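You operate a simulated robot arm through the tools that you are given. There is no shell and no other tool. Be economical: measure what you need, move in short steps, check, and stop when the job is done.

You run a simulated two-armed robot. Do the job below in one go: nothing can be reset, and whatever is moved stays where it is left.

## Task
Fit the full water tank and heat the steamer up for the teal scarf.
Fine: lock the tank, dial as on the scarf's label, power on until the display says ready; leave the other tanks.

It is judged by the outcome, as a careful person would: the job done as asked, and still so three seconds after it is handed in. It fails if anything else is knocked over, pushed out of place, dropped, spilled or broken.

## Robot
Two 7-joint arms with three-finger grippers on one trunk, on a base that drives. Base frame: it is fixed to the floor where the robot stands at the start and does not move with it; the origin is under the middle of the robot, x ahead of it, y to its left, z up; the surface under the hand at the start is at about z = 800. Units: mm, degrees, N and s.
The left shoulder is at the start at [70, 146, 1137], the right one opposite. With the tool pointing down near the work surface each hand reaches from about 280 to 680 mm from the robot's upright axis, wherever it stands, measured 20 degrees to its own side. Places, roughly: pink scarf [600, 100, 1100]; purple scarf [600, 500, 1100]; steamer display [500, 900, 900]; steamer fabric dial [500, 1200, 900]; steamer lock lever [700, 1200, 1000]; steamer power key [500, 1100, 900]; teal scarf [600, 300, 1100]. Payload 2.2 kg a hand.
The TCP of each hand is the grasp point between the finger pads, 28 mm short of the fingertips. In the tool frame z runs along the fingers and y along their closing line. Largest opening 102 mm; the body of the gripper starts 71 mm behind the TCP.
Orientation is that of the tool frame in the base frame, as [roll, pitch, yaw] about the fixed x, y, z axes, in that order (R = Rz(yaw) Ry(pitch) Rx(roll)). With the fingers straight down and closing along the base's y, the tool's x points along the base's -x, its y along +y and its z along -z.

## Interface
- The arms move only by the tool jog_arm. It takes "left_commands", "right_commands" or both (then of equal length, played together; a hand with none holds still); each is a list of rows, each an object (a shift or turn left out is 0, a gripper value left out holds the last) with "delta_pos": the shift along the tool's x, y, z in units of 50 mm (1.0 is 50 mm), a list of three; "rot": the turn, a rotation vector about the tool's x, y, z in units of 6 degrees (1.0 is 6 degrees), a list of three. In form: [{"delta_pos": [x, y, z], "rot": [rx, ry, rz]}, ...]. A call has 1 to 10 rows; each row shifts and turns the commanded pose from where the row before left it, along the tool's axes as they then stand. "left_fingers" and "right_fingers" are, for a hand that has rows, the opening in per cent of the stroke, from 0 (shut) to 100 (fully open), set as the call begins (left out, the last holds). A call with a number of a shift or a turn outside -1 to 1 is refused whole. Each row takes 0.2 s and may step no farther than 50 mm and 8.6 degrees from the row before; otherwise, or with a gripper value out of range, the whole call is refused. A pose out of reach is approached as far as the arm can. The call stops where the force on the tool passes 90 N (or 10 N more than at its start, if that is more) or the arm is blocked; 0.2 s more then pass. Each finger halts on what it meets, pressing with about 21 N; the grip force reading is that of the motor and also rises with nothing between the fingers. The clock runs only during rows and for 0.2 s after the last one: add rows that do not move to give the fingers time. The reply holds the time, the measured pose of the TCP, the force on the tool along the base axes, the opening and the grip force, in the units named above and with some noise, with the torque about the TCP (base axes, N m) and any sound that the robot's microphone picked up.
- Cameras (640 x 400 px; columns grow to the right, rows downward): "scene" is now at [138.7, -9.3, 1372]; the picture's right is [-0.08, -1.00, 0.00], its down [-0.53, 0.04, -0.84] and it looks along [0.84, -0.07, -0.54] (base axes); focal length 222 px, centre (320, 200). "left" rides on the left gripper at [72, 38, -86] in its tool frame; the picture's right is [-0.47, 0.89, 0.00], its down [-0.60, -0.32, -0.73] and it looks along [-0.65, -0.34, 0.68] (tool axes); focal length 256 px, centre (320, 200). "right" rides on the right gripper at [69, 44, -86] in its tool frame; the picture's right is [-0.53, 0.85, 0.00], its down [-0.58, -0.36, -0.73] and it looks along [-0.62, -0.39, 0.68] (tool axes); focal length 256 px, centre (320, 200). There is no depth. A picture from a camera that has moved, and an enlarged one, comes with that camera's place and axes in the base frame and with its lens.
- snapshot(camera): a new picture of that camera. No time passes.
- raise_lower(by): slides the trunk up (or, below 0, down) by that many mm; the arms and the scene camera ride with it, the base frame stays. It gives what a move gives, with no picture.
- steer(legs): drives the robot by 1 to 6 legs, each [ahead, left, turn to the left] in mm, mm and degrees, along the robot's own axes; the way and the turn of a leg run together, so that a leg with both is an arc; at most 1500 mm and 180 degrees a leg. The arms and the cameras ride along, it lands a little off, and it stops where it bumps. It gives what a move gives.
- head_to(pan, tilt): turns the head with the scene camera to pan (to the left, within 86 degrees either way) and tilt (down, from -29 to 69), counted from straight ahead of the robot. It gives what a move gives.
- close_up(camera, box): a new picture of the part [left, top, right, bottom] of that camera's present view, enlarged. No time passes.
- close_job(): hands the job in; it is judged then, once.

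Work in short steps. Places have to be worked out from the pictures, the camera data and where the tool is seen: move nearer, look again, correct. Check each grasp and each placing, and mend what went wrong. You have 120 turns and 108 pictures in all, those below and enlarged ones among them. Open the grippers and draw the arms clear of the work before you hand the job in, unless the task says otherwise; then end with one line.

The tools are called after "Emit:" as a command line: name --argument value ..., lists and objects as JSON in quotes. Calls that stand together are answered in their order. jog_arm: Moves the arms, as the interface text tells. Its arguments: {"type":"object","properties":{"left_commands":{"type":"array"},"left_fingers":{"type":"number"},"right_commands":{"type":"array"},"right_fingers":{"type":"number"}},"required":[]} The other tools are called the same way: raise_lower (by) slides the trunk up or down; steer (legs) drives the base; head_to (pan, tilt) turns the head that bears the scene camera; snapshot (camera) takes a picture; close_up (camera, box) takes an enlarged picture of a part of a camera's view; close_job () hands the job in.

At the start:

```text
time: 0.0
left_tool_pos: [477.6, 5.3, 1158.2]
left_tcp_rot: [179.9, -0.1, -179.9]
left_wrist_force: [0.0, -0.3, -0.7]
left_moment: [0.0, 0.0, 0.02]
left_opening: 102.0
left_gripper_force: 0.1
right_tool_pos: [367.2, -406.5, 1098.9]
right_tcp_rot: [-180.0, 0.0, -180.0]
right_wrist_force: [0.2, -0.6, -0.1]
right_moment: [-0.01, -0.01, -0.05]
right_opening: 102.1
right_gripper_force: 0.0
trunk travel left (down, up): [-675.0, 265.0]
robot x, y, heading: [-0.0, 0.5, -0.0]
head pan, tilt: [-4.5, 32.4]
```

scene: 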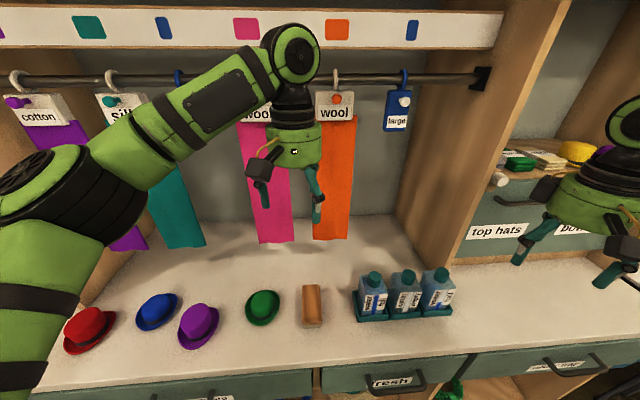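
right: 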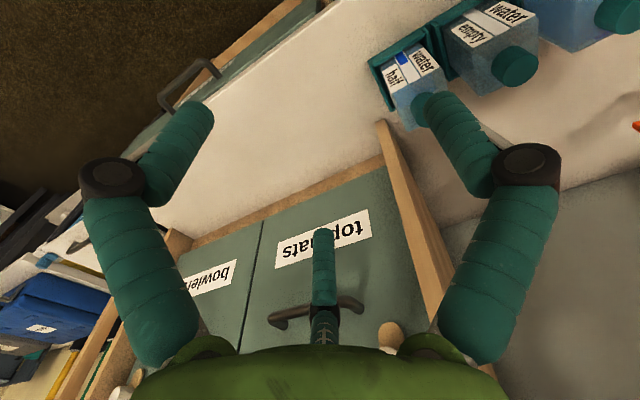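
left: 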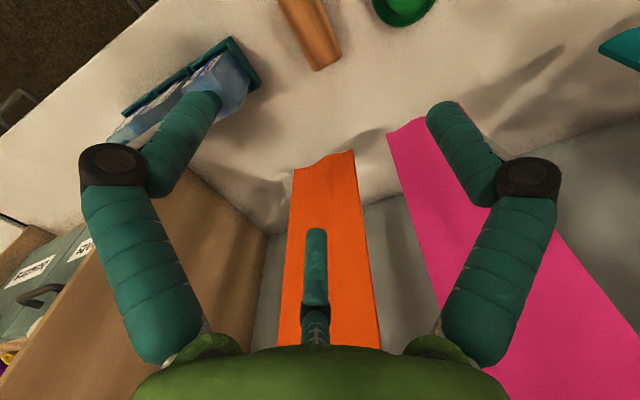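

I see three tanks in a tray and the scarves with labels; I zoom in on the tanks and the teal scarf's label.

Emit:
close_up --camera "scene" --box '[340, 250, 470, 331]'

Emit:
close_up --camera "scene" --box '[0, 60, 200, 185]'

```text
4.92 times, centred on (405, 290) of scene
camera zoom: at [138.7, -9.3, 1372.0], right [-0.08, -1.0, 0.0], down [-0.53, 0.04, -0.84], along [0.84, -0.07, -0.54], focal length 1093 px, centre (-98, -246)
```

zoom: 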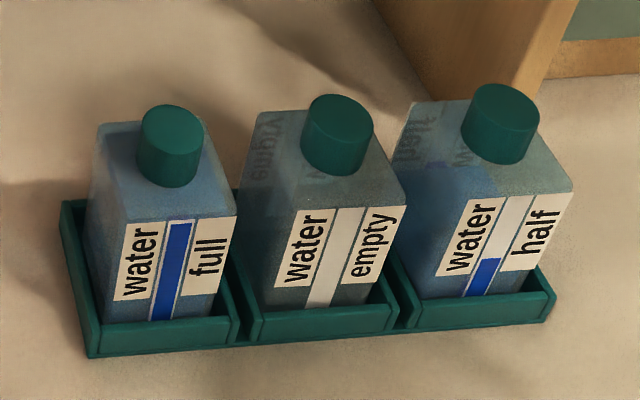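

```text
3.20 times, centred on (100, 122) of scene
camera zoom: at [138.7, -9.3, 1372.0], right [-0.08, -1.0, 0.0], down [-0.53, 0.04, -0.84], along [0.84, -0.07, -0.54], focal length 710 px, centre (1024, 448)
```

zoom: 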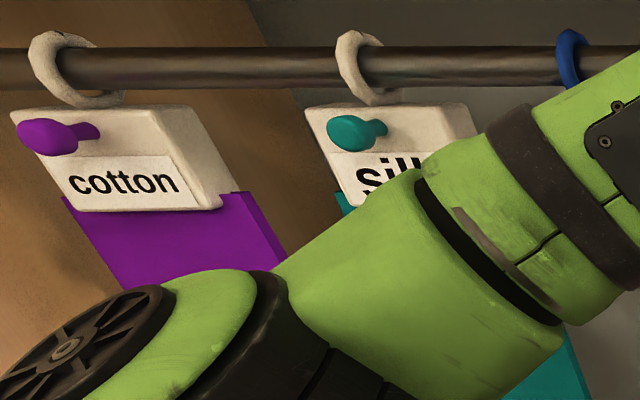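

The full tank is the leftmost one; the teal scarf says silk. Next I look to the left at the steamer.

Emit:
head_to --pan 60 --tilt 20

Emit:
snapshot --camera "scene"

```text
time: 1.4
left_tool_pos: [476.3, 5.6, 1159.2]
left_tcp_rot: [180.0, -0.1, -179.9]
left_wrist_force: [-0.3, 0.3, 0.3]
left_moment: [0.03, 0.0, -0.02]
left_opening: 102.2
left_gripper_force: 0.1
right_tool_pos: [367.6, -405.8, 1098.5]
right_tcp_rot: [179.9, -0.1, 180.0]
right_wrist_force: [-0.4, -0.3, -0.2]
right_moment: [-0.01, -0.03, -0.01]
right_opening: 102.0
right_gripper_force: 0.1
trunk travel left (down, up): [-675.0, 265.0]
robot x, y, heading: [-0.2, -1.7, 0.0]
head pan, tilt: [60.0, 20.0]
```

```text
102 pictures are left
camera scene: at [96.3, 78.3, 1391.9], right [0.87, -0.5, 0.0], down [-0.17, -0.3, -0.94], along [0.47, 0.81, -0.34], focal length 222 px, centre (320, 200)
```

scene: 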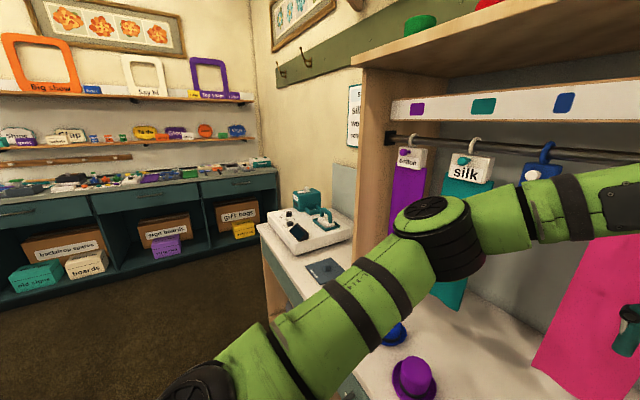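

The label reads silk. There's a wall notice and the steamer; zoom in on both.

Emit:
close_up --camera "scene" --box '[255, 180, 365, 290]'

Emit:
close_up --camera "scene" --box '[335, 75, 375, 155]'

```text
3.64 times, centred on (310, 235) of scene
camera zoom: at [96.3, 78.3, 1391.9], right [0.87, -0.5, 0.0], down [-0.17, -0.3, -0.94], along [0.47, 0.81, -0.34], focal length 807 px, centre (356, 73)
```

zoom: 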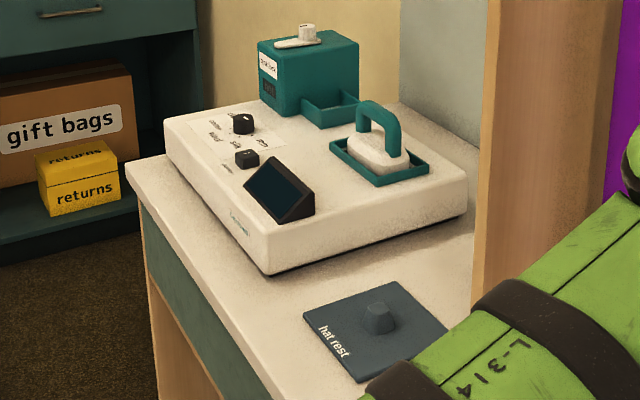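

```text
5.00 times, centred on (355, 115) of scene
camera zoom: at [96.3, 78.3, 1391.9], right [0.87, -0.5, 0.0], down [-0.17, -0.3, -0.94], along [0.47, 0.81, -0.34], focal length 1110 px, centre (145, 625)
```

zoom: 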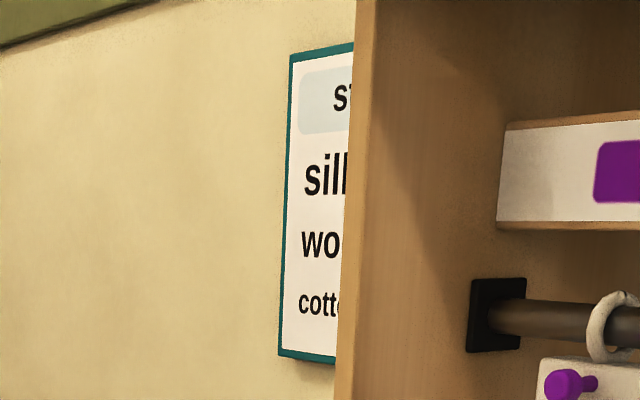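

I drive back and left to look at the steamer up close before choosing the grasp.

Emit:
steer --legs '[[-250, 0, 0], [0, 1000, 0]]'

Emit:
head_to --pan 0 --tilt 30

Emit:
snapshot --camera "scene"

```text
time: 8.0
left_tool_pos: [228.3, 1006.6, 1157.8]
left_tcp_rot: [179.9, -0.1, -180.0]
left_wrist_force: [-0.2, -0.5, 0.1]
left_moment: [0.0, -0.02, -0.03]
left_opening: 102.2
left_gripper_force: 0.0
right_tool_pos: [118.6, 595.1, 1099.3]
right_tcp_rot: [180.0, 0.0, 179.9]
right_wrist_force: [0.1, 0.0, 0.3]
right_moment: [-0.02, 0.03, 0.03]
right_opening: 101.9
right_gripper_force: 0.0
trunk travel left (down, up): [-675.0, 265.0]
robot x, y, heading: [-246.5, 1001.8, -0.1]
head pan, tilt: [60.0, 20.0]
```

```text
time: 9.3
left_tool_pos: [229.2, 1007.0, 1157.8]
left_tcp_rot: [-180.0, 0.0, -179.8]
left_wrist_force: [-0.1, 0.4, -0.4]
left_moment: [0.03, 0.03, -0.01]
left_opening: 101.8
left_gripper_force: 0.1
right_tool_pos: [119.6, 595.6, 1099.1]
right_tcp_rot: [180.0, 0.0, 180.0]
right_wrist_force: [0.1, -0.8, -0.4]
right_moment: [0.04, 0.02, 0.02]
right_opening: 101.9
right_gripper_force: 0.0
trunk travel left (down, up): [-675.0, 265.0]
robot x, y, heading: [-251.5, 1002.0, -0.2]
head pan, tilt: [0.0, 30.0]
```

```text
99 pictures are left
camera scene: at [-108.4, 999.5, 1375.9], right [0.0, -1.0, 0.0], down [-0.5, 0.0, -0.87], along [0.87, 0.0, -0.5], focal length 222 px, centre (320, 200)
```

scene: 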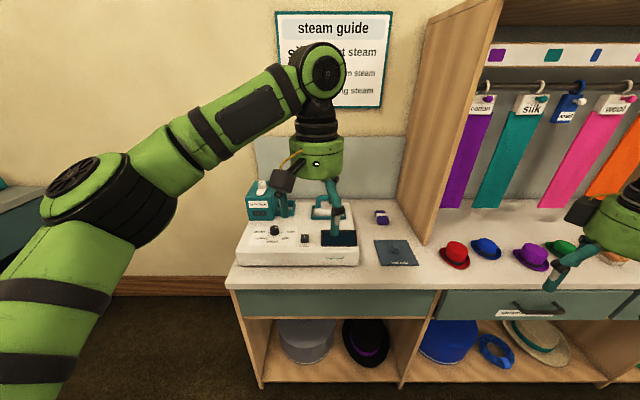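

The left hand hides the steamer; I shift it left and look again.

Emit:
jog_arm --left_commands '[{"delta_pos": [0, 1, 0]}, {"delta_pos": [0, 1, 0]}, {"delta_pos": [0, 1, 0]}, {"delta_pos": [0, 1, 0]}, {"delta_pos": [0, 1, 0]}, {"delta_pos": [0, 1, 0]}]'

Emit:
close_up --camera "scene" --box '[230, 165, 400, 271]'

Emit:
close_up --camera "scene" --box '[270, 5, 400, 115]'

```text
time: 10.7
left_tool_pos: [227.0, 1309.9, 1157.2]
left_tcp_rot: [-179.9, -0.1, -180.0]
left_wrist_force: [-0.8, 0.3, 1.0]
left_moment: [-0.03, 0.03, -0.01]
left_opening: 102.1
left_gripper_force: 0.1
right_tool_pos: [117.4, 596.8, 1101.0]
right_tcp_rot: [-180.0, 0.0, -180.0]
right_wrist_force: [0.8, 0.5, 0.0]
right_moment: [-0.04, 0.01, 0.0]
right_opening: 101.8
right_gripper_force: 0.0
trunk travel left (down, up): [-675.0, 265.0]
robot x, y, heading: [-251.6, 1000.4, -0.3]
head pan, tilt: [0.0, 30.0]
```

```text
3.76 times, centred on (315, 218) of scene
camera zoom: at [-109.0, 1001.4, 1375.9], right [0.0, -1.0, 0.0], down [-0.5, 0.0, -0.87], along [0.87, 0.0, -0.5], focal length 836 px, centre (339, 132)
```

zoom: 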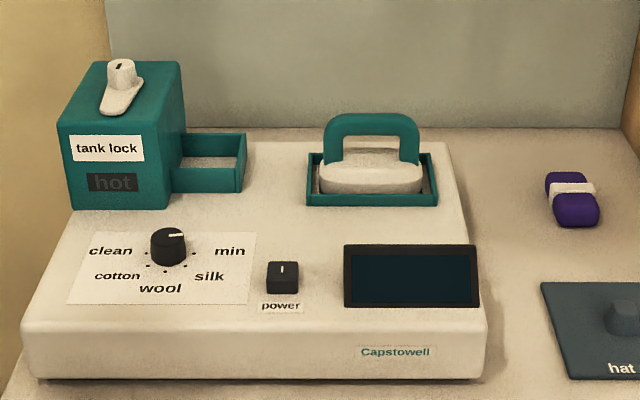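

```text
3.64 times, centred on (335, 60) of scene
camera zoom: at [-109.0, 1001.4, 1375.9], right [0.0, -1.0, 0.0], down [-0.5, 0.0, -0.87], along [0.87, 0.0, -0.5], focal length 807 px, centre (266, 709)
```

zoom: 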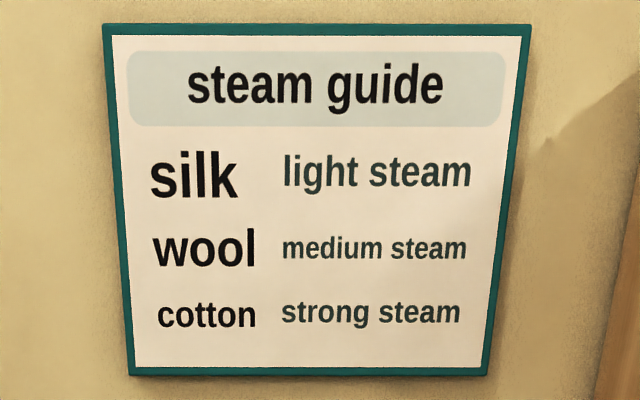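

I've got all labels: dial to silk, lever on the tower next to the socket. I'll retract the left hand, turn the right hand so it closes along x (camera to the right), then return for the tank.

Emit:
jog_arm --left_commands '[{"delta_pos": [1, 0, 0]}, {"delta_pos": [1, 0, 0]}, {"delta_pos": [1, 0, 0]}, {}, {}, {}, {}, {}, {}, {}]' --right_commands '[{"rot": [0, 0, -1]}, {"rot": [0, 0, -1]}, {"rot": [0, 0, -1]}, {"rot": [0, 0, -1]}, {"rot": [0, 0, -1]}, {"rot": [0, 0, -1]}, {"rot": [0, 0, -1]}, {"rot": [0, 0, -1]}, {"rot": [0, 0, -1]}, {"rot": [0, 0, -1]}]'

Emit:
jog_arm --right_commands '[{"rot": [0, 0, -1]}, {"rot": [0, 0, -1]}, {"rot": [0, 0, -1]}, {"rot": [0, 0, -1]}, {"rot": [0, 0, -1]}]'

Emit:
steer --legs '[[0, -960, 0], [240, 0, 0]]'

Emit:
head_to --pan -20 --tilt 45

Emit:
snapshot --camera "scene"

Emit:
snapshot --camera "right"

```text
time: 12.9
left_tool_pos: [79.2, 1307.0, 1159.5]
left_tcp_rot: [-180.0, 0.0, 180.0]
left_wrist_force: [0.3, -0.1, 0.2]
left_moment: [-0.01, -0.03, 0.01]
left_opening: 101.9
left_gripper_force: 0.1
right_tool_pos: [118.3, 595.8, 1099.5]
right_tcp_rot: [180.0, -0.2, -119.9]
right_wrist_force: [-0.2, 0.0, 0.2]
right_moment: [0.01, 0.03, 0.0]
right_opening: 102.2
right_gripper_force: 0.1
trunk travel left (down, up): [-675.0, 265.0]
robot x, y, heading: [-249.0, 1002.3, 0.2]
head pan, tilt: [0.0, 30.0]
```

```text
time: 14.1
left_tool_pos: [78.0, 1307.0, 1158.2]
left_tcp_rot: [180.0, -0.2, 180.0]
left_wrist_force: [-0.7, -0.2, -1.3]
left_moment: [0.04, 0.03, 0.03]
left_opening: 101.9
left_gripper_force: 0.0
right_tool_pos: [118.5, 594.3, 1099.8]
right_tcp_rot: [180.0, 0.0, -89.9]
right_wrist_force: [0.2, 0.0, 0.5]
right_moment: [-0.03, 0.01, -0.02]
right_opening: 101.7
right_gripper_force: 0.1
trunk travel left (down, up): [-675.0, 265.0]
robot x, y, heading: [-251.6, 997.7, -0.1]
head pan, tilt: [0.0, 30.0]
```

```text
time: 20.4
left_tool_pos: [315.3, 347.4, 1159.5]
left_tcp_rot: [-180.0, 0.0, 179.7]
left_wrist_force: [-0.2, -0.4, -0.4]
left_moment: [0.01, 0.01, 0.04]
left_opening: 102.1
left_gripper_force: 0.0
right_tool_pos: [351.6, -365.9, 1098.4]
right_tcp_rot: [-179.9, 0.0, -90.1]
right_wrist_force: [0.0, 0.6, 0.2]
right_moment: [0.04, -0.01, 0.01]
right_opening: 101.9
right_gripper_force: 0.1
trunk travel left (down, up): [-675.0, 265.0]
robot x, y, heading: [-13.3, 41.6, -0.2]
head pan, tilt: [0.0, 30.0]
```

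```text
time: 21.3
left_tool_pos: [316.9, 347.7, 1157.5]
left_tcp_rot: [-180.0, 0.0, 179.9]
left_wrist_force: [0.4, 0.4, -0.5]
left_moment: [-0.01, 0.04, -0.04]
left_opening: 101.9
left_gripper_force: 0.1
right_tool_pos: [354.3, -364.9, 1099.8]
right_tcp_rot: [-179.9, -0.1, -90.3]
right_wrist_force: [0.1, -0.7, -0.4]
right_moment: [0.01, 0.01, 0.04]
right_opening: 101.8
right_gripper_force: 0.1
trunk travel left (down, up): [-675.0, 265.0]
robot x, y, heading: [-11.7, 41.8, -0.2]
head pan, tilt: [-20.0, 45.0]
```

```text
96 pictures are left
camera scene: at [114.5, 11.9, 1353.3], right [-0.34, -0.94, 0.0], down [-0.66, 0.24, -0.71], along [0.66, -0.24, -0.71], focal length 222 px, centre (320, 200)
```

scene: 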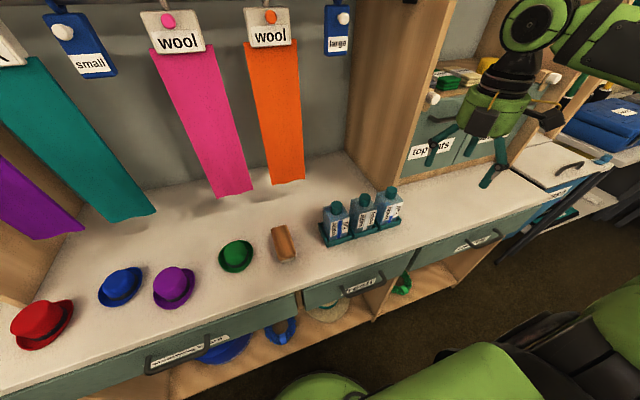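

```text
95 pictures are left
camera right: at [310.8, -434.0, 1185.8], right [-0.84, 0.54, 0.0], down [0.37, 0.58, 0.73], along [0.39, 0.62, -0.68], focal length 256 px, centre (320, 200)
```

right: 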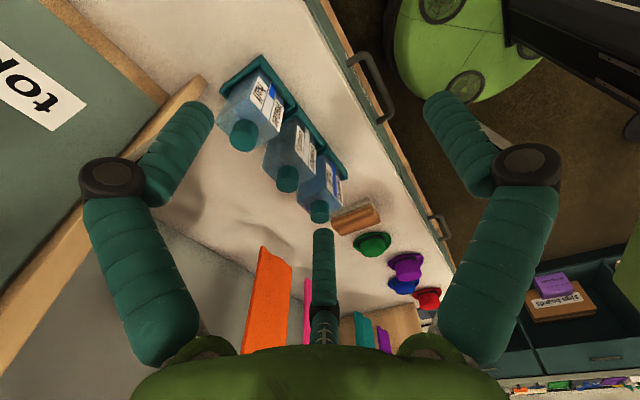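

Now I refine the full tank's place from the scene camera.

Emit:
close_up --camera "scene" --box '[310, 180, 410, 250]'

Emit:
close_up --camera "right" --box '[210, 50, 370, 240]'

```text
5.71 times, centred on (360, 215) of scene
camera zoom: at [114.5, 11.9, 1353.3], right [-0.34, -0.94, 0.0], down [-0.66, 0.24, -0.71], along [0.66, -0.24, -0.71], focal length 1268 px, centre (91, 114)
```

zoom: 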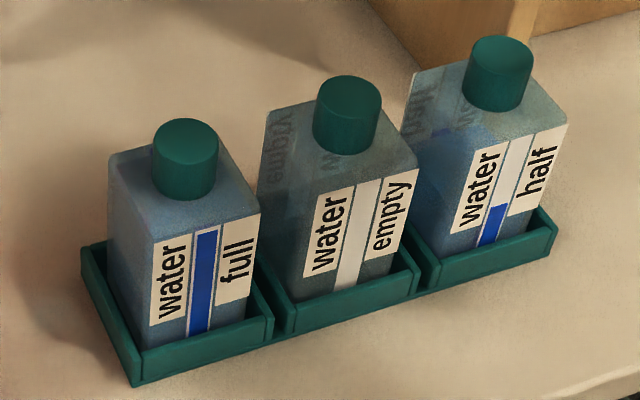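

```text
2.11 times, centred on (290, 145) of right
camera zoom: at [310.8, -434.0, 1185.8], right [-0.84, 0.54, 0.0], down [0.37, 0.58, 0.73], along [0.39, 0.62, -0.68], focal length 539 px, centre (383, 316)
```

zoom: 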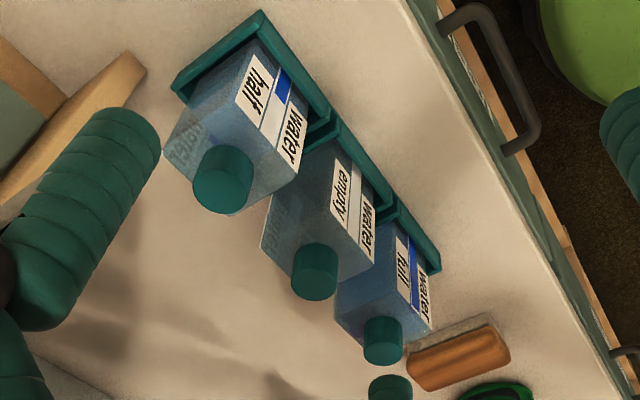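

Triangulated: full tank cap centre ≈ [478, -167, 928], body 54 mm square with top ≈ 903. I move the right hand above it and go down to z≈1000 to check.

Emit:
jog_arm --right_commands '[{"delta_pos": [-0.79, -0.5, 0]}, {"delta_pos": [-0.79, -0.5, 0]}, {"delta_pos": [-0.79, -0.5, 0]}, {"delta_pos": [-0.79, -0.5, 0]}, {"delta_pos": [-0.79, -0.48, 0]}, {"delta_pos": [0, 0, 0.8]}, {"delta_pos": [0, 0, 0.8]}, {}]'

Emit:
snapshot --camera "right"

Emit:
snapshot --camera "scene"

```text
time: 23.1
left_tool_pos: [316.7, 346.7, 1158.4]
left_tcp_rot: [-180.0, -0.1, 179.9]
left_wrist_force: [0.3, -0.1, 0.2]
left_moment: [0.02, 0.0, -0.05]
left_opening: 101.9
left_gripper_force: 0.2
right_tool_pos: [477.9, -166.7, 1018.8]
right_tcp_rot: [-179.9, 0.0, -90.3]
right_wrist_force: [-0.1, 0.2, -0.6]
right_moment: [-0.02, -0.01, -0.08]
right_opening: 102.3
right_gripper_force: 0.1
trunk travel left (down, up): [-675.0, 265.0]
robot x, y, heading: [-11.6, 42.2, -0.2]
head pan, tilt: [-20.0, 45.0]
```

```text
92 pictures are left
camera right: at [435.6, -235.5, 1105.2], right [-0.84, 0.54, 0.0], down [0.37, 0.58, 0.73], along [0.39, 0.62, -0.68], focal length 256 px, centre (320, 200)
```

right: 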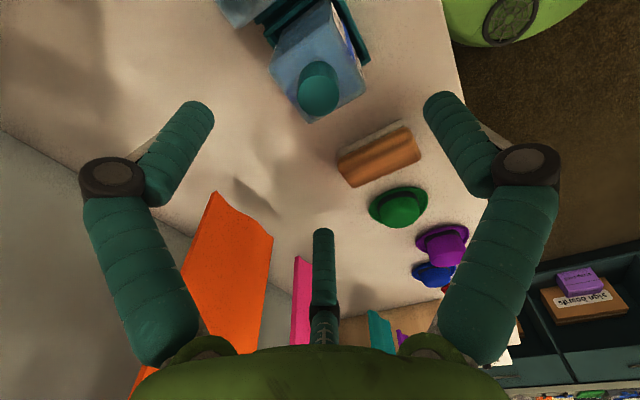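

```text
91 pictures are left
camera scene: at [114.0, 12.6, 1353.3], right [-0.35, -0.94, 0.0], down [-0.66, 0.24, -0.71], along [0.66, -0.24, -0.71], focal length 222 px, centre (320, 200)
```

scene: 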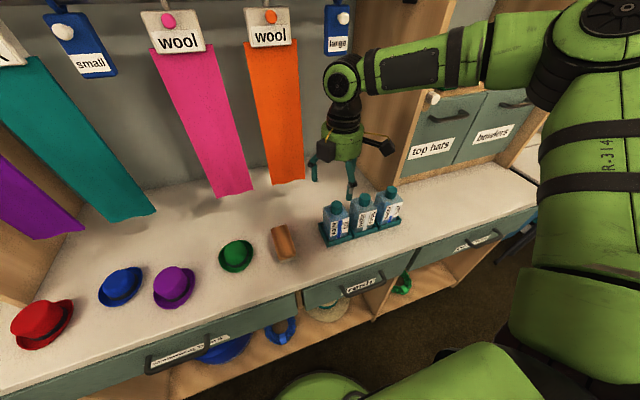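

The alignment checks. There's some central protrusion in the hand view; I look at it closely before descending.

Emit:
close_up --camera "scene" --box '[290, 110, 410, 250]'

```text
2.86 times, centred on (350, 180) of scene
camera zoom: at [114.0, 12.6, 1353.3], right [-0.35, -0.94, 0.0], down [-0.66, 0.24, -0.71], along [0.66, -0.24, -0.71], focal length 634 px, centre (234, 257)
```

zoom: 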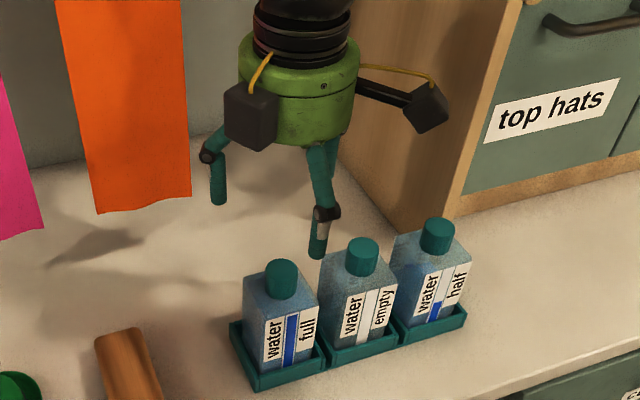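

The hand looks three-fingered, so for side clearance I part-close to ~86 mm and descend gradually around the tank.

Emit:
jog_arm --right_commands '[{}, {"delta_pos": [0, 0, 0.6]}, {"delta_pos": [0, 0, 0.6]}, {"delta_pos": [0, 0, 0.4]}]' --right_fingers 84

Emit:
close_up --camera "scene" --box '[290, 110, 410, 250]'

Emit:
snapshot --camera "right"

```text
time: 24.1
left_tool_pos: [318.4, 347.4, 1158.8]
left_tcp_rot: [-180.0, -0.1, 179.8]
left_wrist_force: [-0.6, -0.7, 0.9]
left_moment: [0.0, 0.01, -0.01]
left_opening: 102.2
left_gripper_force: 0.2
right_tool_pos: [479.1, -167.5, 939.1]
right_tcp_rot: [179.9, 0.0, -90.2]
right_wrist_force: [0.7, 0.2, -0.1]
right_moment: [0.01, 0.04, -0.02]
right_opening: 85.4
right_gripper_force: 0.1
trunk travel left (down, up): [-675.0, 265.0]
robot x, y, heading: [-10.2, 43.2, -0.2]
head pan, tilt: [-20.0, 45.0]
```

```text
2.86 times, centred on (350, 180) of scene
camera zoom: at [114.6, 11.9, 1353.2], right [-0.35, -0.94, 0.0], down [-0.66, 0.24, -0.71], along [0.66, -0.24, -0.71], focal length 634 px, centre (234, 257)
```

zoom: 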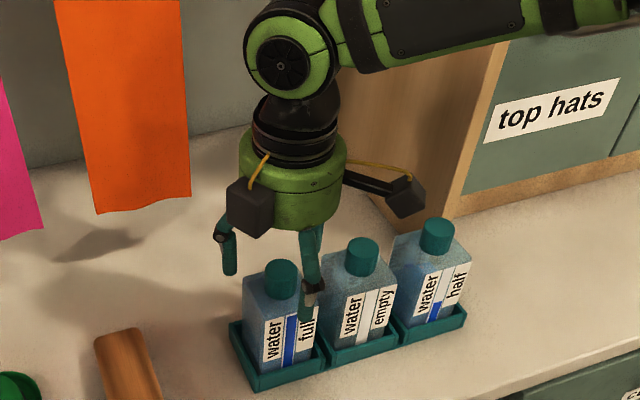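

```text
88 pictures are left
camera right: at [435.5, -236.9, 1025.5], right [-0.84, 0.54, 0.0], down [0.37, 0.58, 0.73], along [0.39, 0.62, -0.68], focal length 256 px, centre (320, 200)
```

right: 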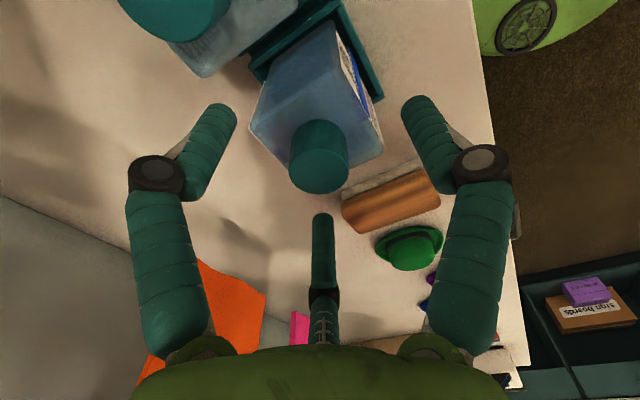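

Clear so far; descending 52 mm more, then closing with a wait.

Emit:
jog_arm --right_commands '[{"delta_pos": [0, 0, 0.5]}, {"delta_pos": [0, 0, 0.54]}, {}]'

Emit:
snapshot --camera "right"

Emit:
close_up --camera "scene" --box '[290, 110, 410, 250]'

```text
time: 24.9
left_tool_pos: [316.0, 345.6, 1158.2]
left_tcp_rot: [-180.0, 0.0, 179.8]
left_wrist_force: [-0.2, 0.5, 0.0]
left_moment: [0.0, -0.01, 0.01]
left_opening: 102.0
left_gripper_force: 0.1
right_tool_pos: [477.9, -166.7, 886.0]
right_tcp_rot: [-179.9, 0.0, -90.2]
right_wrist_force: [-0.2, -0.3, -0.1]
right_moment: [-0.02, 0.01, 0.03]
right_opening: 85.4
right_gripper_force: 0.2
trunk travel left (down, up): [-675.0, 265.0]
robot x, y, heading: [-12.6, 42.8, -0.2]
head pan, tilt: [-20.0, 45.0]
```

```text
87 pictures are left
camera right: at [434.9, -236.4, 973.2], right [-0.84, 0.54, 0.0], down [0.37, 0.58, 0.73], along [0.39, 0.62, -0.68], focal length 256 px, centre (320, 200)
```

right: 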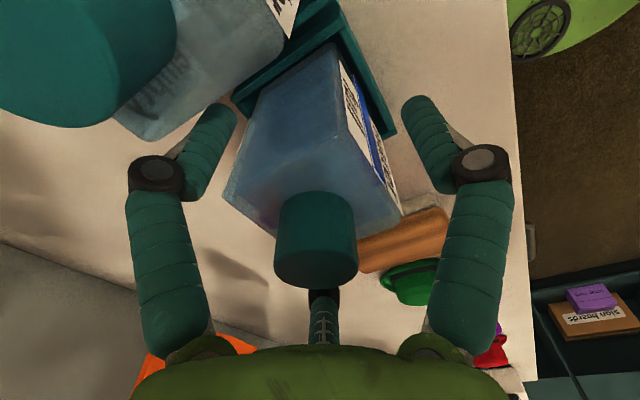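

```text
2.86 times, centred on (350, 180) of scene
camera zoom: at [113.7, 11.9, 1353.3], right [-0.35, -0.94, 0.0], down [-0.66, 0.24, -0.71], along [0.66, -0.24, -0.71], focal length 634 px, centre (234, 257)
```

zoom: 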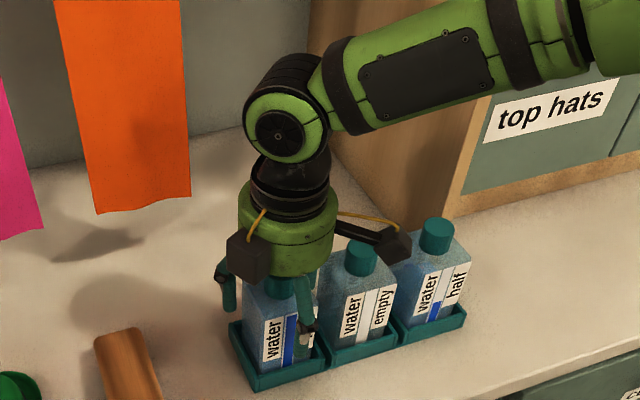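

Around the tank without contact. Closing now.

Emit:
jog_arm --right_commands '[{}, {}, {}, {}]' --right_fingers 0

Emit:
snapshot --camera "right"

```text
time: 25.9
left_tool_pos: [316.7, 346.0, 1158.8]
left_tcp_rot: [-179.9, 0.0, 179.9]
left_wrist_force: [0.2, 0.7, 0.0]
left_moment: [0.03, 0.0, -0.02]
left_opening: 102.0
left_gripper_force: 0.0
right_tool_pos: [478.8, -167.0, 886.6]
right_tcp_rot: [-179.9, 0.0, -90.2]
right_wrist_force: [1.0, 0.0, 3.8]
right_moment: [0.09, -0.32, 0.03]
right_opening: 68.0
right_gripper_force: 21.0
trunk travel left (down, up): [-675.0, 265.0]
robot x, y, heading: [-12.3, 40.7, -0.2]
head pan, tilt: [-20.0, 45.0]
```

```text
85 pictures are left
camera right: at [435.4, -236.2, 973.8], right [-0.84, 0.54, 0.0], down [0.36, 0.58, 0.73], along [0.39, 0.62, -0.68], focal length 256 px, centre (320, 200)
```

right: 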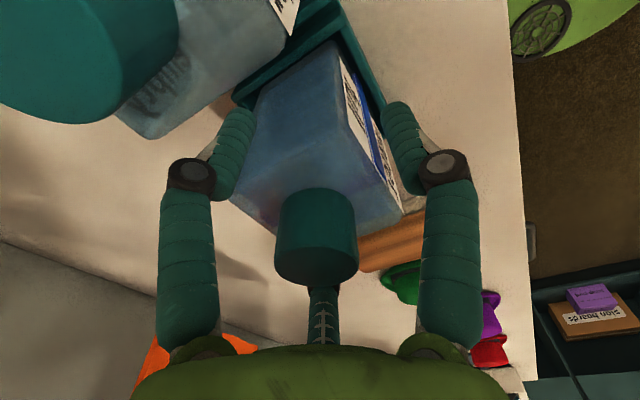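

Stopped at 68 mm, larger than the 54 mm body I measured; I look closer to see what is touching.

Emit:
close_up --camera "scene" --box '[315, 180, 375, 250]'

Emit:
close_up --camera "right" --box '[200, 60, 460, 240]'

```text
5.71 times, centred on (345, 215) of scene
camera zoom: at [114.0, 12.1, 1353.3], right [-0.35, -0.94, 0.0], down [-0.66, 0.24, -0.71], along [0.66, -0.24, -0.71], focal length 1268 px, centre (177, 114)
```

zoom: 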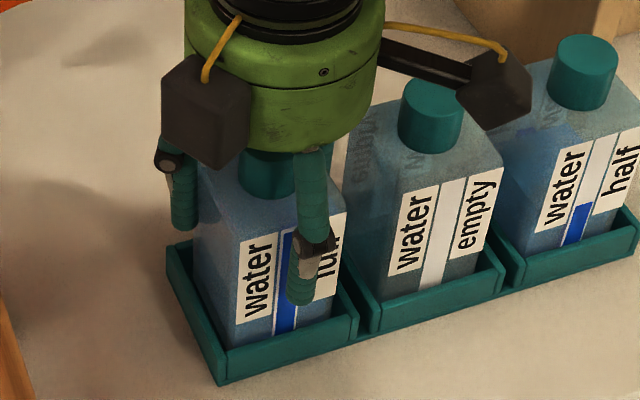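

```text
2.22 times, centred on (330, 150) of right
camera zoom: at [435.4, -236.2, 973.8], right [-0.84, 0.54, 0.0], down [0.36, 0.58, 0.73], along [0.39, 0.62, -0.68], focal length 569 px, centre (298, 311)
```

zoom: 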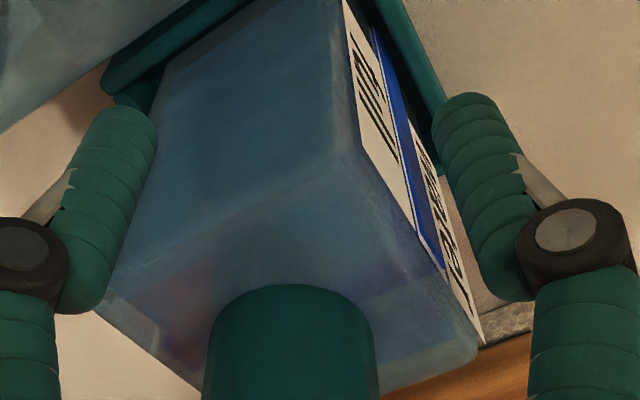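

I test the hold with a 15 mm lift.

Emit:
jog_arm --right_commands '[{"delta_pos": [0, 0, -0.1]}, {"delta_pos": [0, 0, -0.2]}, {}, {}]'

Emit:
close_up --camera "scene" --box '[315, 180, 375, 250]'

Emit:
snapshot --camera "right"

```text
time: 26.9
left_tool_pos: [316.5, 346.0, 1158.9]
left_tcp_rot: [-180.0, 0.0, 179.8]
left_wrist_force: [0.0, -0.1, -0.1]
left_moment: [0.02, -0.01, 0.01]
left_opening: 102.2
left_gripper_force: 0.1
right_tool_pos: [479.4, -168.6, 900.9]
right_tcp_rot: [-179.9, 0.0, -90.1]
right_wrist_force: [0.8, 0.7, -2.4]
right_moment: [-0.03, 0.0, 0.0]
right_opening: 68.3
right_gripper_force: 21.0
trunk travel left (down, up): [-675.0, 265.0]
robot x, y, heading: [-10.2, 40.4, -0.2]
head pan, tilt: [-20.0, 45.0]
```

```text
5.71 times, centred on (345, 215) of scene
camera zoom: at [114.7, 11.6, 1353.2], right [-0.35, -0.94, 0.0], down [-0.66, 0.24, -0.71], along [0.66, -0.24, -0.71], focal length 1268 px, centre (177, 114)
```

zoom: 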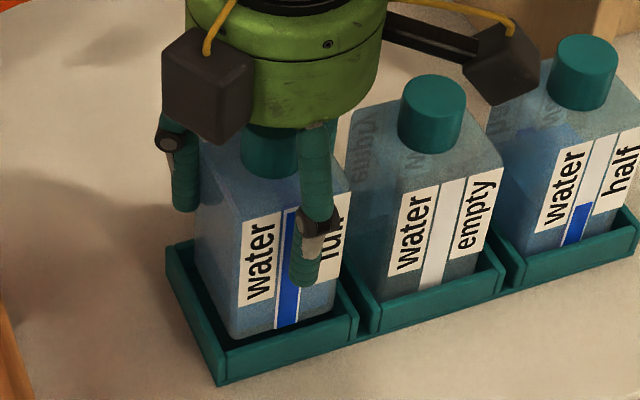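

```text
81 pictures are left
camera right: at [435.5, -237.0, 988.1], right [-0.84, 0.54, 0.0], down [0.37, 0.58, 0.73], along [0.39, 0.62, -0.68], focal length 256 px, centre (320, 200)
```

right: 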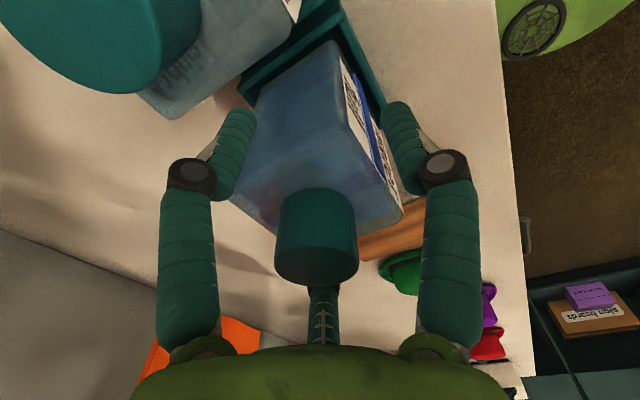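

The tank hangs firmly. I lift it well clear (trunk unaffected), then back off and drive toward the steamer.

Emit:
jog_arm --right_commands '[{"delta_pos": [0, 0, -0.5]}, {"delta_pos": [0, 0, -0.7]}, {"delta_pos": [0, 0, -0.7]}, {"delta_pos": [0, 0, -0.7]}, {"delta_pos": [0, 0, -0.7]}, {"delta_pos": [0, 0, -0.5]}, {}]'

Emit:
steer --legs '[[-200, 0, 0], [0, 1300, 0]]'

Emit:
head_to --pan -10 --tilt 33

Emit:
snapshot --camera "scene"

```text
time: 28.5
left_tool_pos: [317.2, 346.1, 1157.6]
left_tcp_rot: [-179.9, -0.1, 179.9]
left_wrist_force: [0.5, -0.6, 0.2]
left_moment: [-0.02, -0.01, 0.02]
left_opening: 101.8
left_gripper_force: 0.0
right_tool_pos: [479.4, -167.2, 1091.6]
right_tcp_rot: [180.0, 0.1, -90.1]
right_wrist_force: [0.2, -0.7, -2.8]
right_moment: [-0.05, 0.02, -0.02]
right_opening: 68.0
right_gripper_force: 20.7
trunk travel left (down, up): [-675.0, 265.0]
robot x, y, heading: [-15.5, 44.7, -0.2]
head pan, tilt: [-20.0, 45.0]
```

```text
time: 36.2
left_tool_pos: [122.2, 1649.4, 1159.1]
left_tcp_rot: [-179.9, -0.1, 179.8]
left_wrist_force: [0.1, 0.7, -0.2]
left_moment: [-0.02, 0.01, -0.01]
left_opening: 102.2
left_gripper_force: 0.1
right_tool_pos: [283.6, 1135.0, 1092.6]
right_tcp_rot: [180.0, 0.1, -90.2]
right_wrist_force: [0.4, 0.3, -2.2]
right_moment: [-0.04, -0.04, 0.0]
right_opening: 68.1
right_gripper_force: 20.6
trunk travel left (down, up): [-675.0, 265.0]
robot x, y, heading: [-205.5, 1347.2, 0.1]
head pan, tilt: [-20.0, 45.0]
```

```text
time: 37.0
left_tool_pos: [123.0, 1649.9, 1158.3]
left_tcp_rot: [179.9, -0.1, 179.9]
left_wrist_force: [0.6, 0.7, 1.3]
left_moment: [-0.04, 0.01, -0.01]
left_opening: 101.9
left_gripper_force: 0.1
right_tool_pos: [284.8, 1135.0, 1091.9]
right_tcp_rot: [179.9, 0.0, -90.2]
right_wrist_force: [0.4, 0.0, -2.9]
right_moment: [-0.01, -0.01, -0.02]
right_opening: 67.7
right_gripper_force: 20.8
trunk travel left (down, up): [-675.0, 265.0]
robot x, y, heading: [-203.3, 1345.7, -0.1]
head pan, tilt: [-10.0, 33.0]
```

```text
80 pictures are left
camera scene: at [-68.7, 1326.5, 1371.0], right [-0.18, -0.98, 0.0], down [-0.54, 0.1, -0.84], along [0.82, -0.15, -0.55], focal length 222 px, centre (320, 200)
```

scene: 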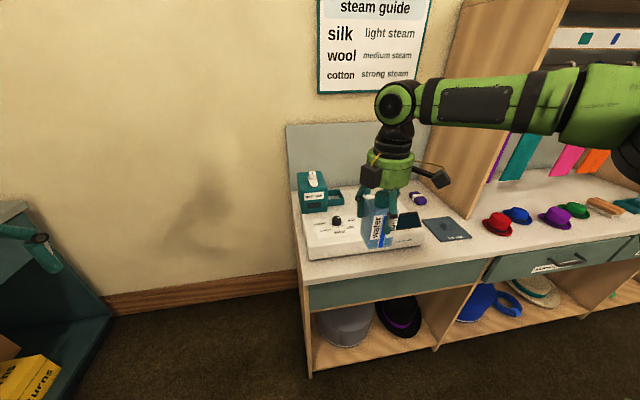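

The tank rides well. I zoom in on the socket/tower from this side.

Emit:
close_up --camera "scene" --box '[290, 160, 390, 222]'

```text
6.40 times, centred on (340, 191) of scene
camera zoom: at [-68.7, 1326.5, 1371.0], right [-0.18, -0.98, 0.0], down [-0.54, 0.1, -0.84], along [0.82, -0.15, -0.55], focal length 1420 px, centre (192, 258)
```

zoom: 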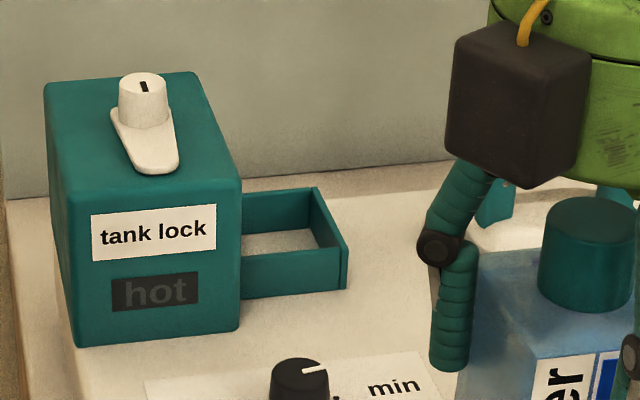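

To release beside the tower, I'd need the hand's lone finger on the free (right) side, so I intend to set the tank down briefly and re-grip. I look for free counter space right of the steamer.

Emit:
close_up --camera "scene" --box '[385, 170, 545, 270]'

```text
4.00 times, centred on (465, 220) of scene
camera zoom: at [-68.7, 1326.5, 1371.0], right [-0.18, -0.98, 0.0], down [-0.54, 0.1, -0.84], along [0.82, -0.15, -0.55], focal length 888 px, centre (-260, 120)
```

zoom: 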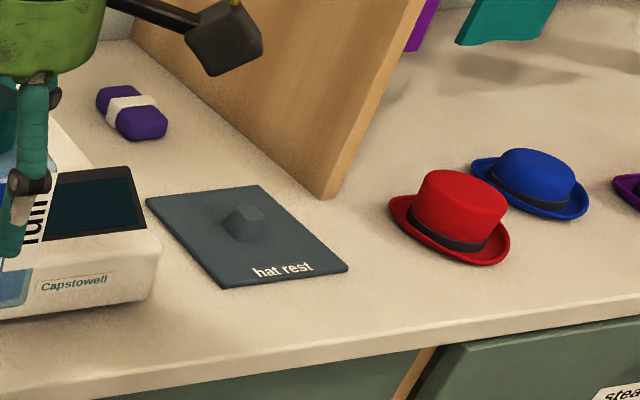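

Free spot found at about [405, 815] in front-right of the steamer. I drive so the right hand reaches it.

Emit:
steer --legs '[[0, -345, 0], [55, 0, 0]]'

Emit:
head_to --pan -18 --tilt 45

Emit:
snapshot --camera "scene"

```text
time: 39.7
left_tool_pos: [171.1, 1307.6, 1160.0]
left_tcp_rot: [180.0, 0.3, -179.9]
left_wrist_force: [-0.6, 0.0, 0.2]
left_moment: [0.01, -0.03, 0.01]
left_opening: 101.9
left_gripper_force: 0.1
right_tool_pos: [335.7, 793.0, 1094.2]
right_tcp_rot: [-179.8, 0.0, -89.9]
right_wrist_force: [-1.0, -0.4, -2.5]
right_moment: [-0.01, -0.04, 0.01]
right_opening: 68.0
right_gripper_force: 21.3
trunk travel left (down, up): [-675.0, 265.0]
robot x, y, heading: [-152.7, 1002.4, 0.0]
head pan, tilt: [-10.0, 33.0]
```

```text
time: 40.5
left_tool_pos: [175.5, 1307.2, 1157.8]
left_tcp_rot: [-179.9, -0.1, -179.9]
left_wrist_force: [0.5, 0.2, -0.3]
left_moment: [0.01, 0.01, -0.01]
left_opening: 102.2
left_gripper_force: 0.1
right_tool_pos: [340.3, 793.8, 1090.5]
right_tcp_rot: [179.9, 0.1, -89.9]
right_wrist_force: [0.4, 0.4, -2.2]
right_moment: [0.04, 0.04, -0.03]
right_opening: 67.9
right_gripper_force: 21.1
trunk travel left (down, up): [-675.0, 265.0]
robot x, y, heading: [-152.6, 1000.6, 0.2]
head pan, tilt: [-18.0, 45.0]
```

```text
77 pictures are left
camera scene: at [-23.9, 973.5, 1353.1], right [-0.31, -0.95, 0.0], down [-0.67, 0.22, -0.71], along [0.67, -0.22, -0.71], focal length 222 px, centre (320, 200)
```

scene: 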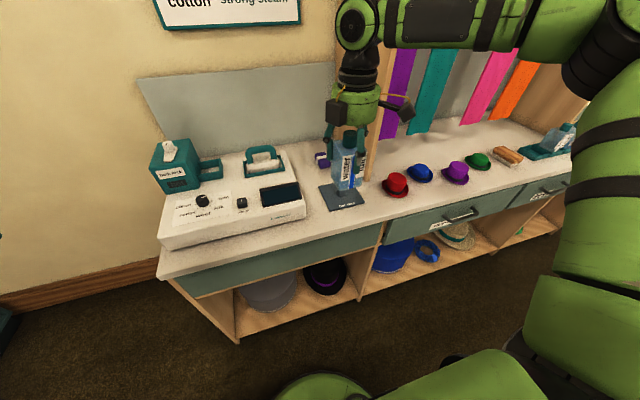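

Moving over the spot and lowering to just above the counter.

Emit:
jog_arm --right_commands '[{"delta_pos": [-0.2, -0.65, 0]}, {"delta_pos": [-0.22, -0.65, 0]}, {"delta_pos": [0, 0, 0.6]}, {"delta_pos": [0, 0, 0.8]}, {"delta_pos": [0, 0, 0.8]}, {"delta_pos": [0, 0, 0.8]}, {"delta_pos": [0, 0, 0.6]}, {}]'

Emit:
snapshot --camera "scene"

Emit:
snapshot --camera "right"

```text
time: 42.3
left_tool_pos: [174.8, 1307.8, 1158.1]
left_tcp_rot: [-180.0, 0.1, -179.8]
left_wrist_force: [-0.5, -0.5, -0.4]
left_moment: [0.0, 0.0, 0.0]
left_opening: 102.1
left_gripper_force: 0.1
right_tool_pos: [376.1, 799.0, 914.1]
right_tcp_rot: [-179.9, 0.0, -89.9]
right_wrist_force: [-0.2, 0.2, -2.5]
right_moment: [0.02, -0.04, -0.02]
right_opening: 68.1
right_gripper_force: 20.6
right hand out of reach, approached as far as the arm can: row 2, 6, 7
trunk travel left (down, up): [-675.0, 265.0]
robot x, y, heading: [-156.1, 1005.7, 0.2]
head pan, tilt: [-18.0, 45.0]
```

```text
76 pictures are left
camera scene: at [-25.8, 973.9, 1353.2], right [-0.31, -0.95, 0.0], down [-0.67, 0.22, -0.71], along [0.67, -0.22, -0.71], focal length 222 px, centre (320, 200)
```

scene: 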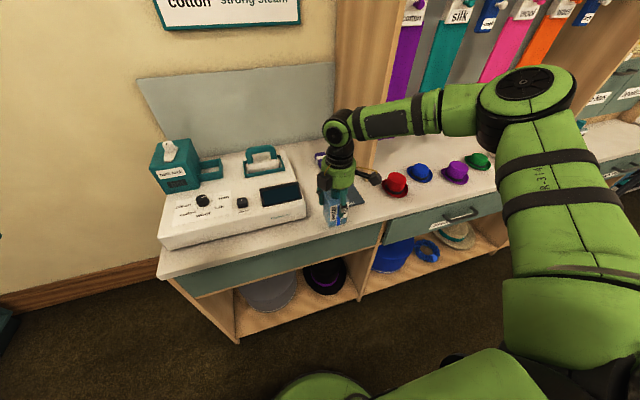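

```text
75 pictures are left
camera right: at [333.2, 729.8, 1000.7], right [-0.85, 0.53, 0.0], down [0.36, 0.58, 0.73], along [0.39, 0.62, -0.68], focal length 256 px, centre (320, 200)
```

right: 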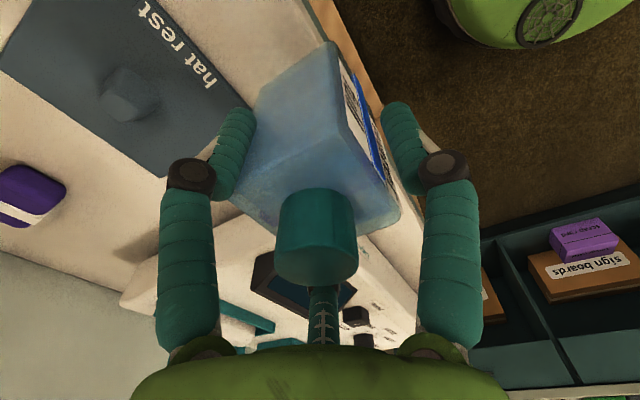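

The arm is at its reach limit at x=376; I bring the base 40 mm closer.

Emit:
steer --legs '[[40, 10, 0]]'

```text
time: 43.2
left_tool_pos: [209.7, 1315.5, 1159.8]
left_tcp_rot: [179.9, 0.2, -179.9]
left_wrist_force: [0.2, 0.7, 0.6]
left_moment: [0.01, -0.02, 0.0]
left_opening: 101.9
left_gripper_force: 0.1
right_tool_pos: [413.9, 808.3, 916.7]
right_tcp_rot: [-179.8, 0.1, -89.9]
right_wrist_force: [-0.3, -0.2, -1.6]
right_moment: [0.03, -0.01, -0.02]
right_opening: 68.0
right_gripper_force: 20.9
trunk travel left (down, up): [-675.0, 265.0]
robot x, y, heading: [-111.9, 1009.5, 0.1]
head pan, tilt: [-18.0, 45.0]
```

Now [414, 808, 916]; lowering carefully toward the counter.

Emit:
jog_arm --right_commands '[{"delta_pos": [0, 0.25, 0.2]}, {"delta_pos": [0, 0, 0.3]}, {}]'

```text
time: 44.0
left_tool_pos: [214.8, 1317.0, 1158.7]
left_tcp_rot: [-180.0, 0.1, -179.8]
left_wrist_force: [0.2, -1.4, 0.1]
left_moment: [0.0, -0.01, 0.0]
left_opening: 101.9
left_gripper_force: 0.2
right_tool_pos: [403.3, 809.5, 889.8]
right_tcp_rot: [180.0, 0.2, -89.9]
right_wrist_force: [0.1, -0.6, -2.8]
right_moment: [-0.03, 0.03, 0.01]
right_opening: 68.1
right_gripper_force: 20.7
trunk travel left (down, up): [-675.0, 265.0]
robot x, y, heading: [-107.9, 1009.4, 0.2]
head pan, tilt: [-18.0, 45.0]
```

Still hanging (force −2.8). I step down in 2 mm increments.

Emit:
jog_arm --right_commands '[{"delta_pos": [0, 0, 0.04]}, {"delta_pos": [0, 0, 0.04]}, {}]'

Emit:
jog_arm --right_commands '[{"delta_pos": [0, 0, 0.04]}, {}]'

Emit:
close_up --camera "scene" --box '[280, 140, 400, 260]'

```text
time: 44.8
left_tool_pos: [214.6, 1317.2, 1159.3]
left_tcp_rot: [180.0, 0.0, -179.9]
left_wrist_force: [0.3, -0.2, 0.3]
left_moment: [0.03, 0.02, -0.01]
left_opening: 102.1
left_gripper_force: 0.1
right_tool_pos: [402.3, 807.5, 886.0]
right_tcp_rot: [-179.7, 0.1, -90.0]
right_wrist_force: [-0.6, 0.2, -2.3]
right_moment: [0.0, -0.02, 0.01]
right_opening: 67.8
right_gripper_force: 21.2
trunk travel left (down, up): [-675.0, 265.0]
robot x, y, heading: [-110.8, 1009.5, 0.0]
head pan, tilt: [-18.0, 45.0]
```

```text
time: 45.4
left_tool_pos: [212.8, 1317.7, 1159.3]
left_tcp_rot: [-179.9, 0.1, -179.9]
left_wrist_force: [-0.3, -0.4, -0.5]
left_moment: [-0.03, -0.01, 0.0]
left_opening: 101.9
left_gripper_force: 0.0
right_tool_pos: [402.0, 807.1, 884.8]
right_tcp_rot: [-179.9, 0.1, -89.9]
right_wrist_force: [-0.4, 0.1, -1.6]
right_moment: [0.0, -0.01, 0.01]
right_opening: 68.0
right_gripper_force: 21.3
trunk travel left (down, up): [-675.0, 265.0]
robot x, y, heading: [-112.0, 1008.0, 0.1]
head pan, tilt: [-18.0, 45.0]
```

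```text
3.33 times, centred on (340, 200) of scene
camera zoom: at [14.2, 983.5, 1353.2], right [-0.31, -0.95, 0.0], down [-0.67, 0.22, -0.71], along [0.67, -0.22, -0.71], focal length 740 px, centre (253, 200)
```

zoom: 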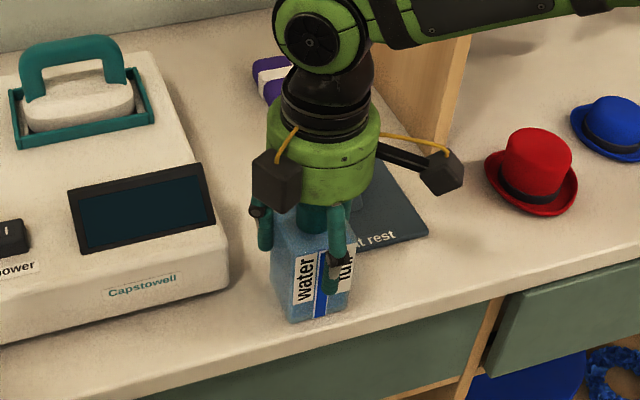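

Nearly down, with clear surroundings. A couple more 1.5 mm steps.

Emit:
jog_arm --right_commands '[{"delta_pos": [0, 0, 0.04]}, {}]'

Emit:
jog_arm --right_commands '[{"delta_pos": [0, 0, 0.03]}, {}]'

```text
time: 46.0
left_tool_pos: [215.1, 1316.8, 1159.3]
left_tcp_rot: [-180.0, 0.0, -179.8]
left_wrist_force: [0.0, 0.1, 0.0]
left_moment: [0.01, -0.02, 0.0]
left_opening: 102.3
left_gripper_force: 0.1
right_tool_pos: [401.3, 806.3, 884.4]
right_tcp_rot: [-179.9, 0.1, -89.8]
right_wrist_force: [0.5, 0.5, -2.7]
right_moment: [-0.02, 0.02, 0.0]
right_opening: 67.9
right_gripper_force: 21.3
right hand out of reach, approached as far as the arm can: row 1
trunk travel left (down, up): [-675.0, 265.0]
robot x, y, heading: [-114.3, 1011.2, 0.1]
head pan, tilt: [-18.0, 45.0]
```

```text
time: 46.6
left_tool_pos: [213.7, 1316.4, 1159.4]
left_tcp_rot: [-180.0, -0.1, -179.9]
left_wrist_force: [-0.5, 0.9, -1.0]
left_moment: [0.03, 0.01, -0.03]
left_opening: 102.1
left_gripper_force: 0.1
right_tool_pos: [400.0, 806.3, 883.5]
right_tcp_rot: [-179.8, 0.1, -90.0]
right_wrist_force: [0.5, 0.6, -0.1]
right_moment: [-0.04, 0.02, -0.01]
right_opening: 68.3
right_gripper_force: 21.0
trunk travel left (down, up): [-675.0, 265.0]
robot x, y, heading: [-114.7, 1008.5, 0.0]
head pan, tilt: [-18.0, 45.0]
```

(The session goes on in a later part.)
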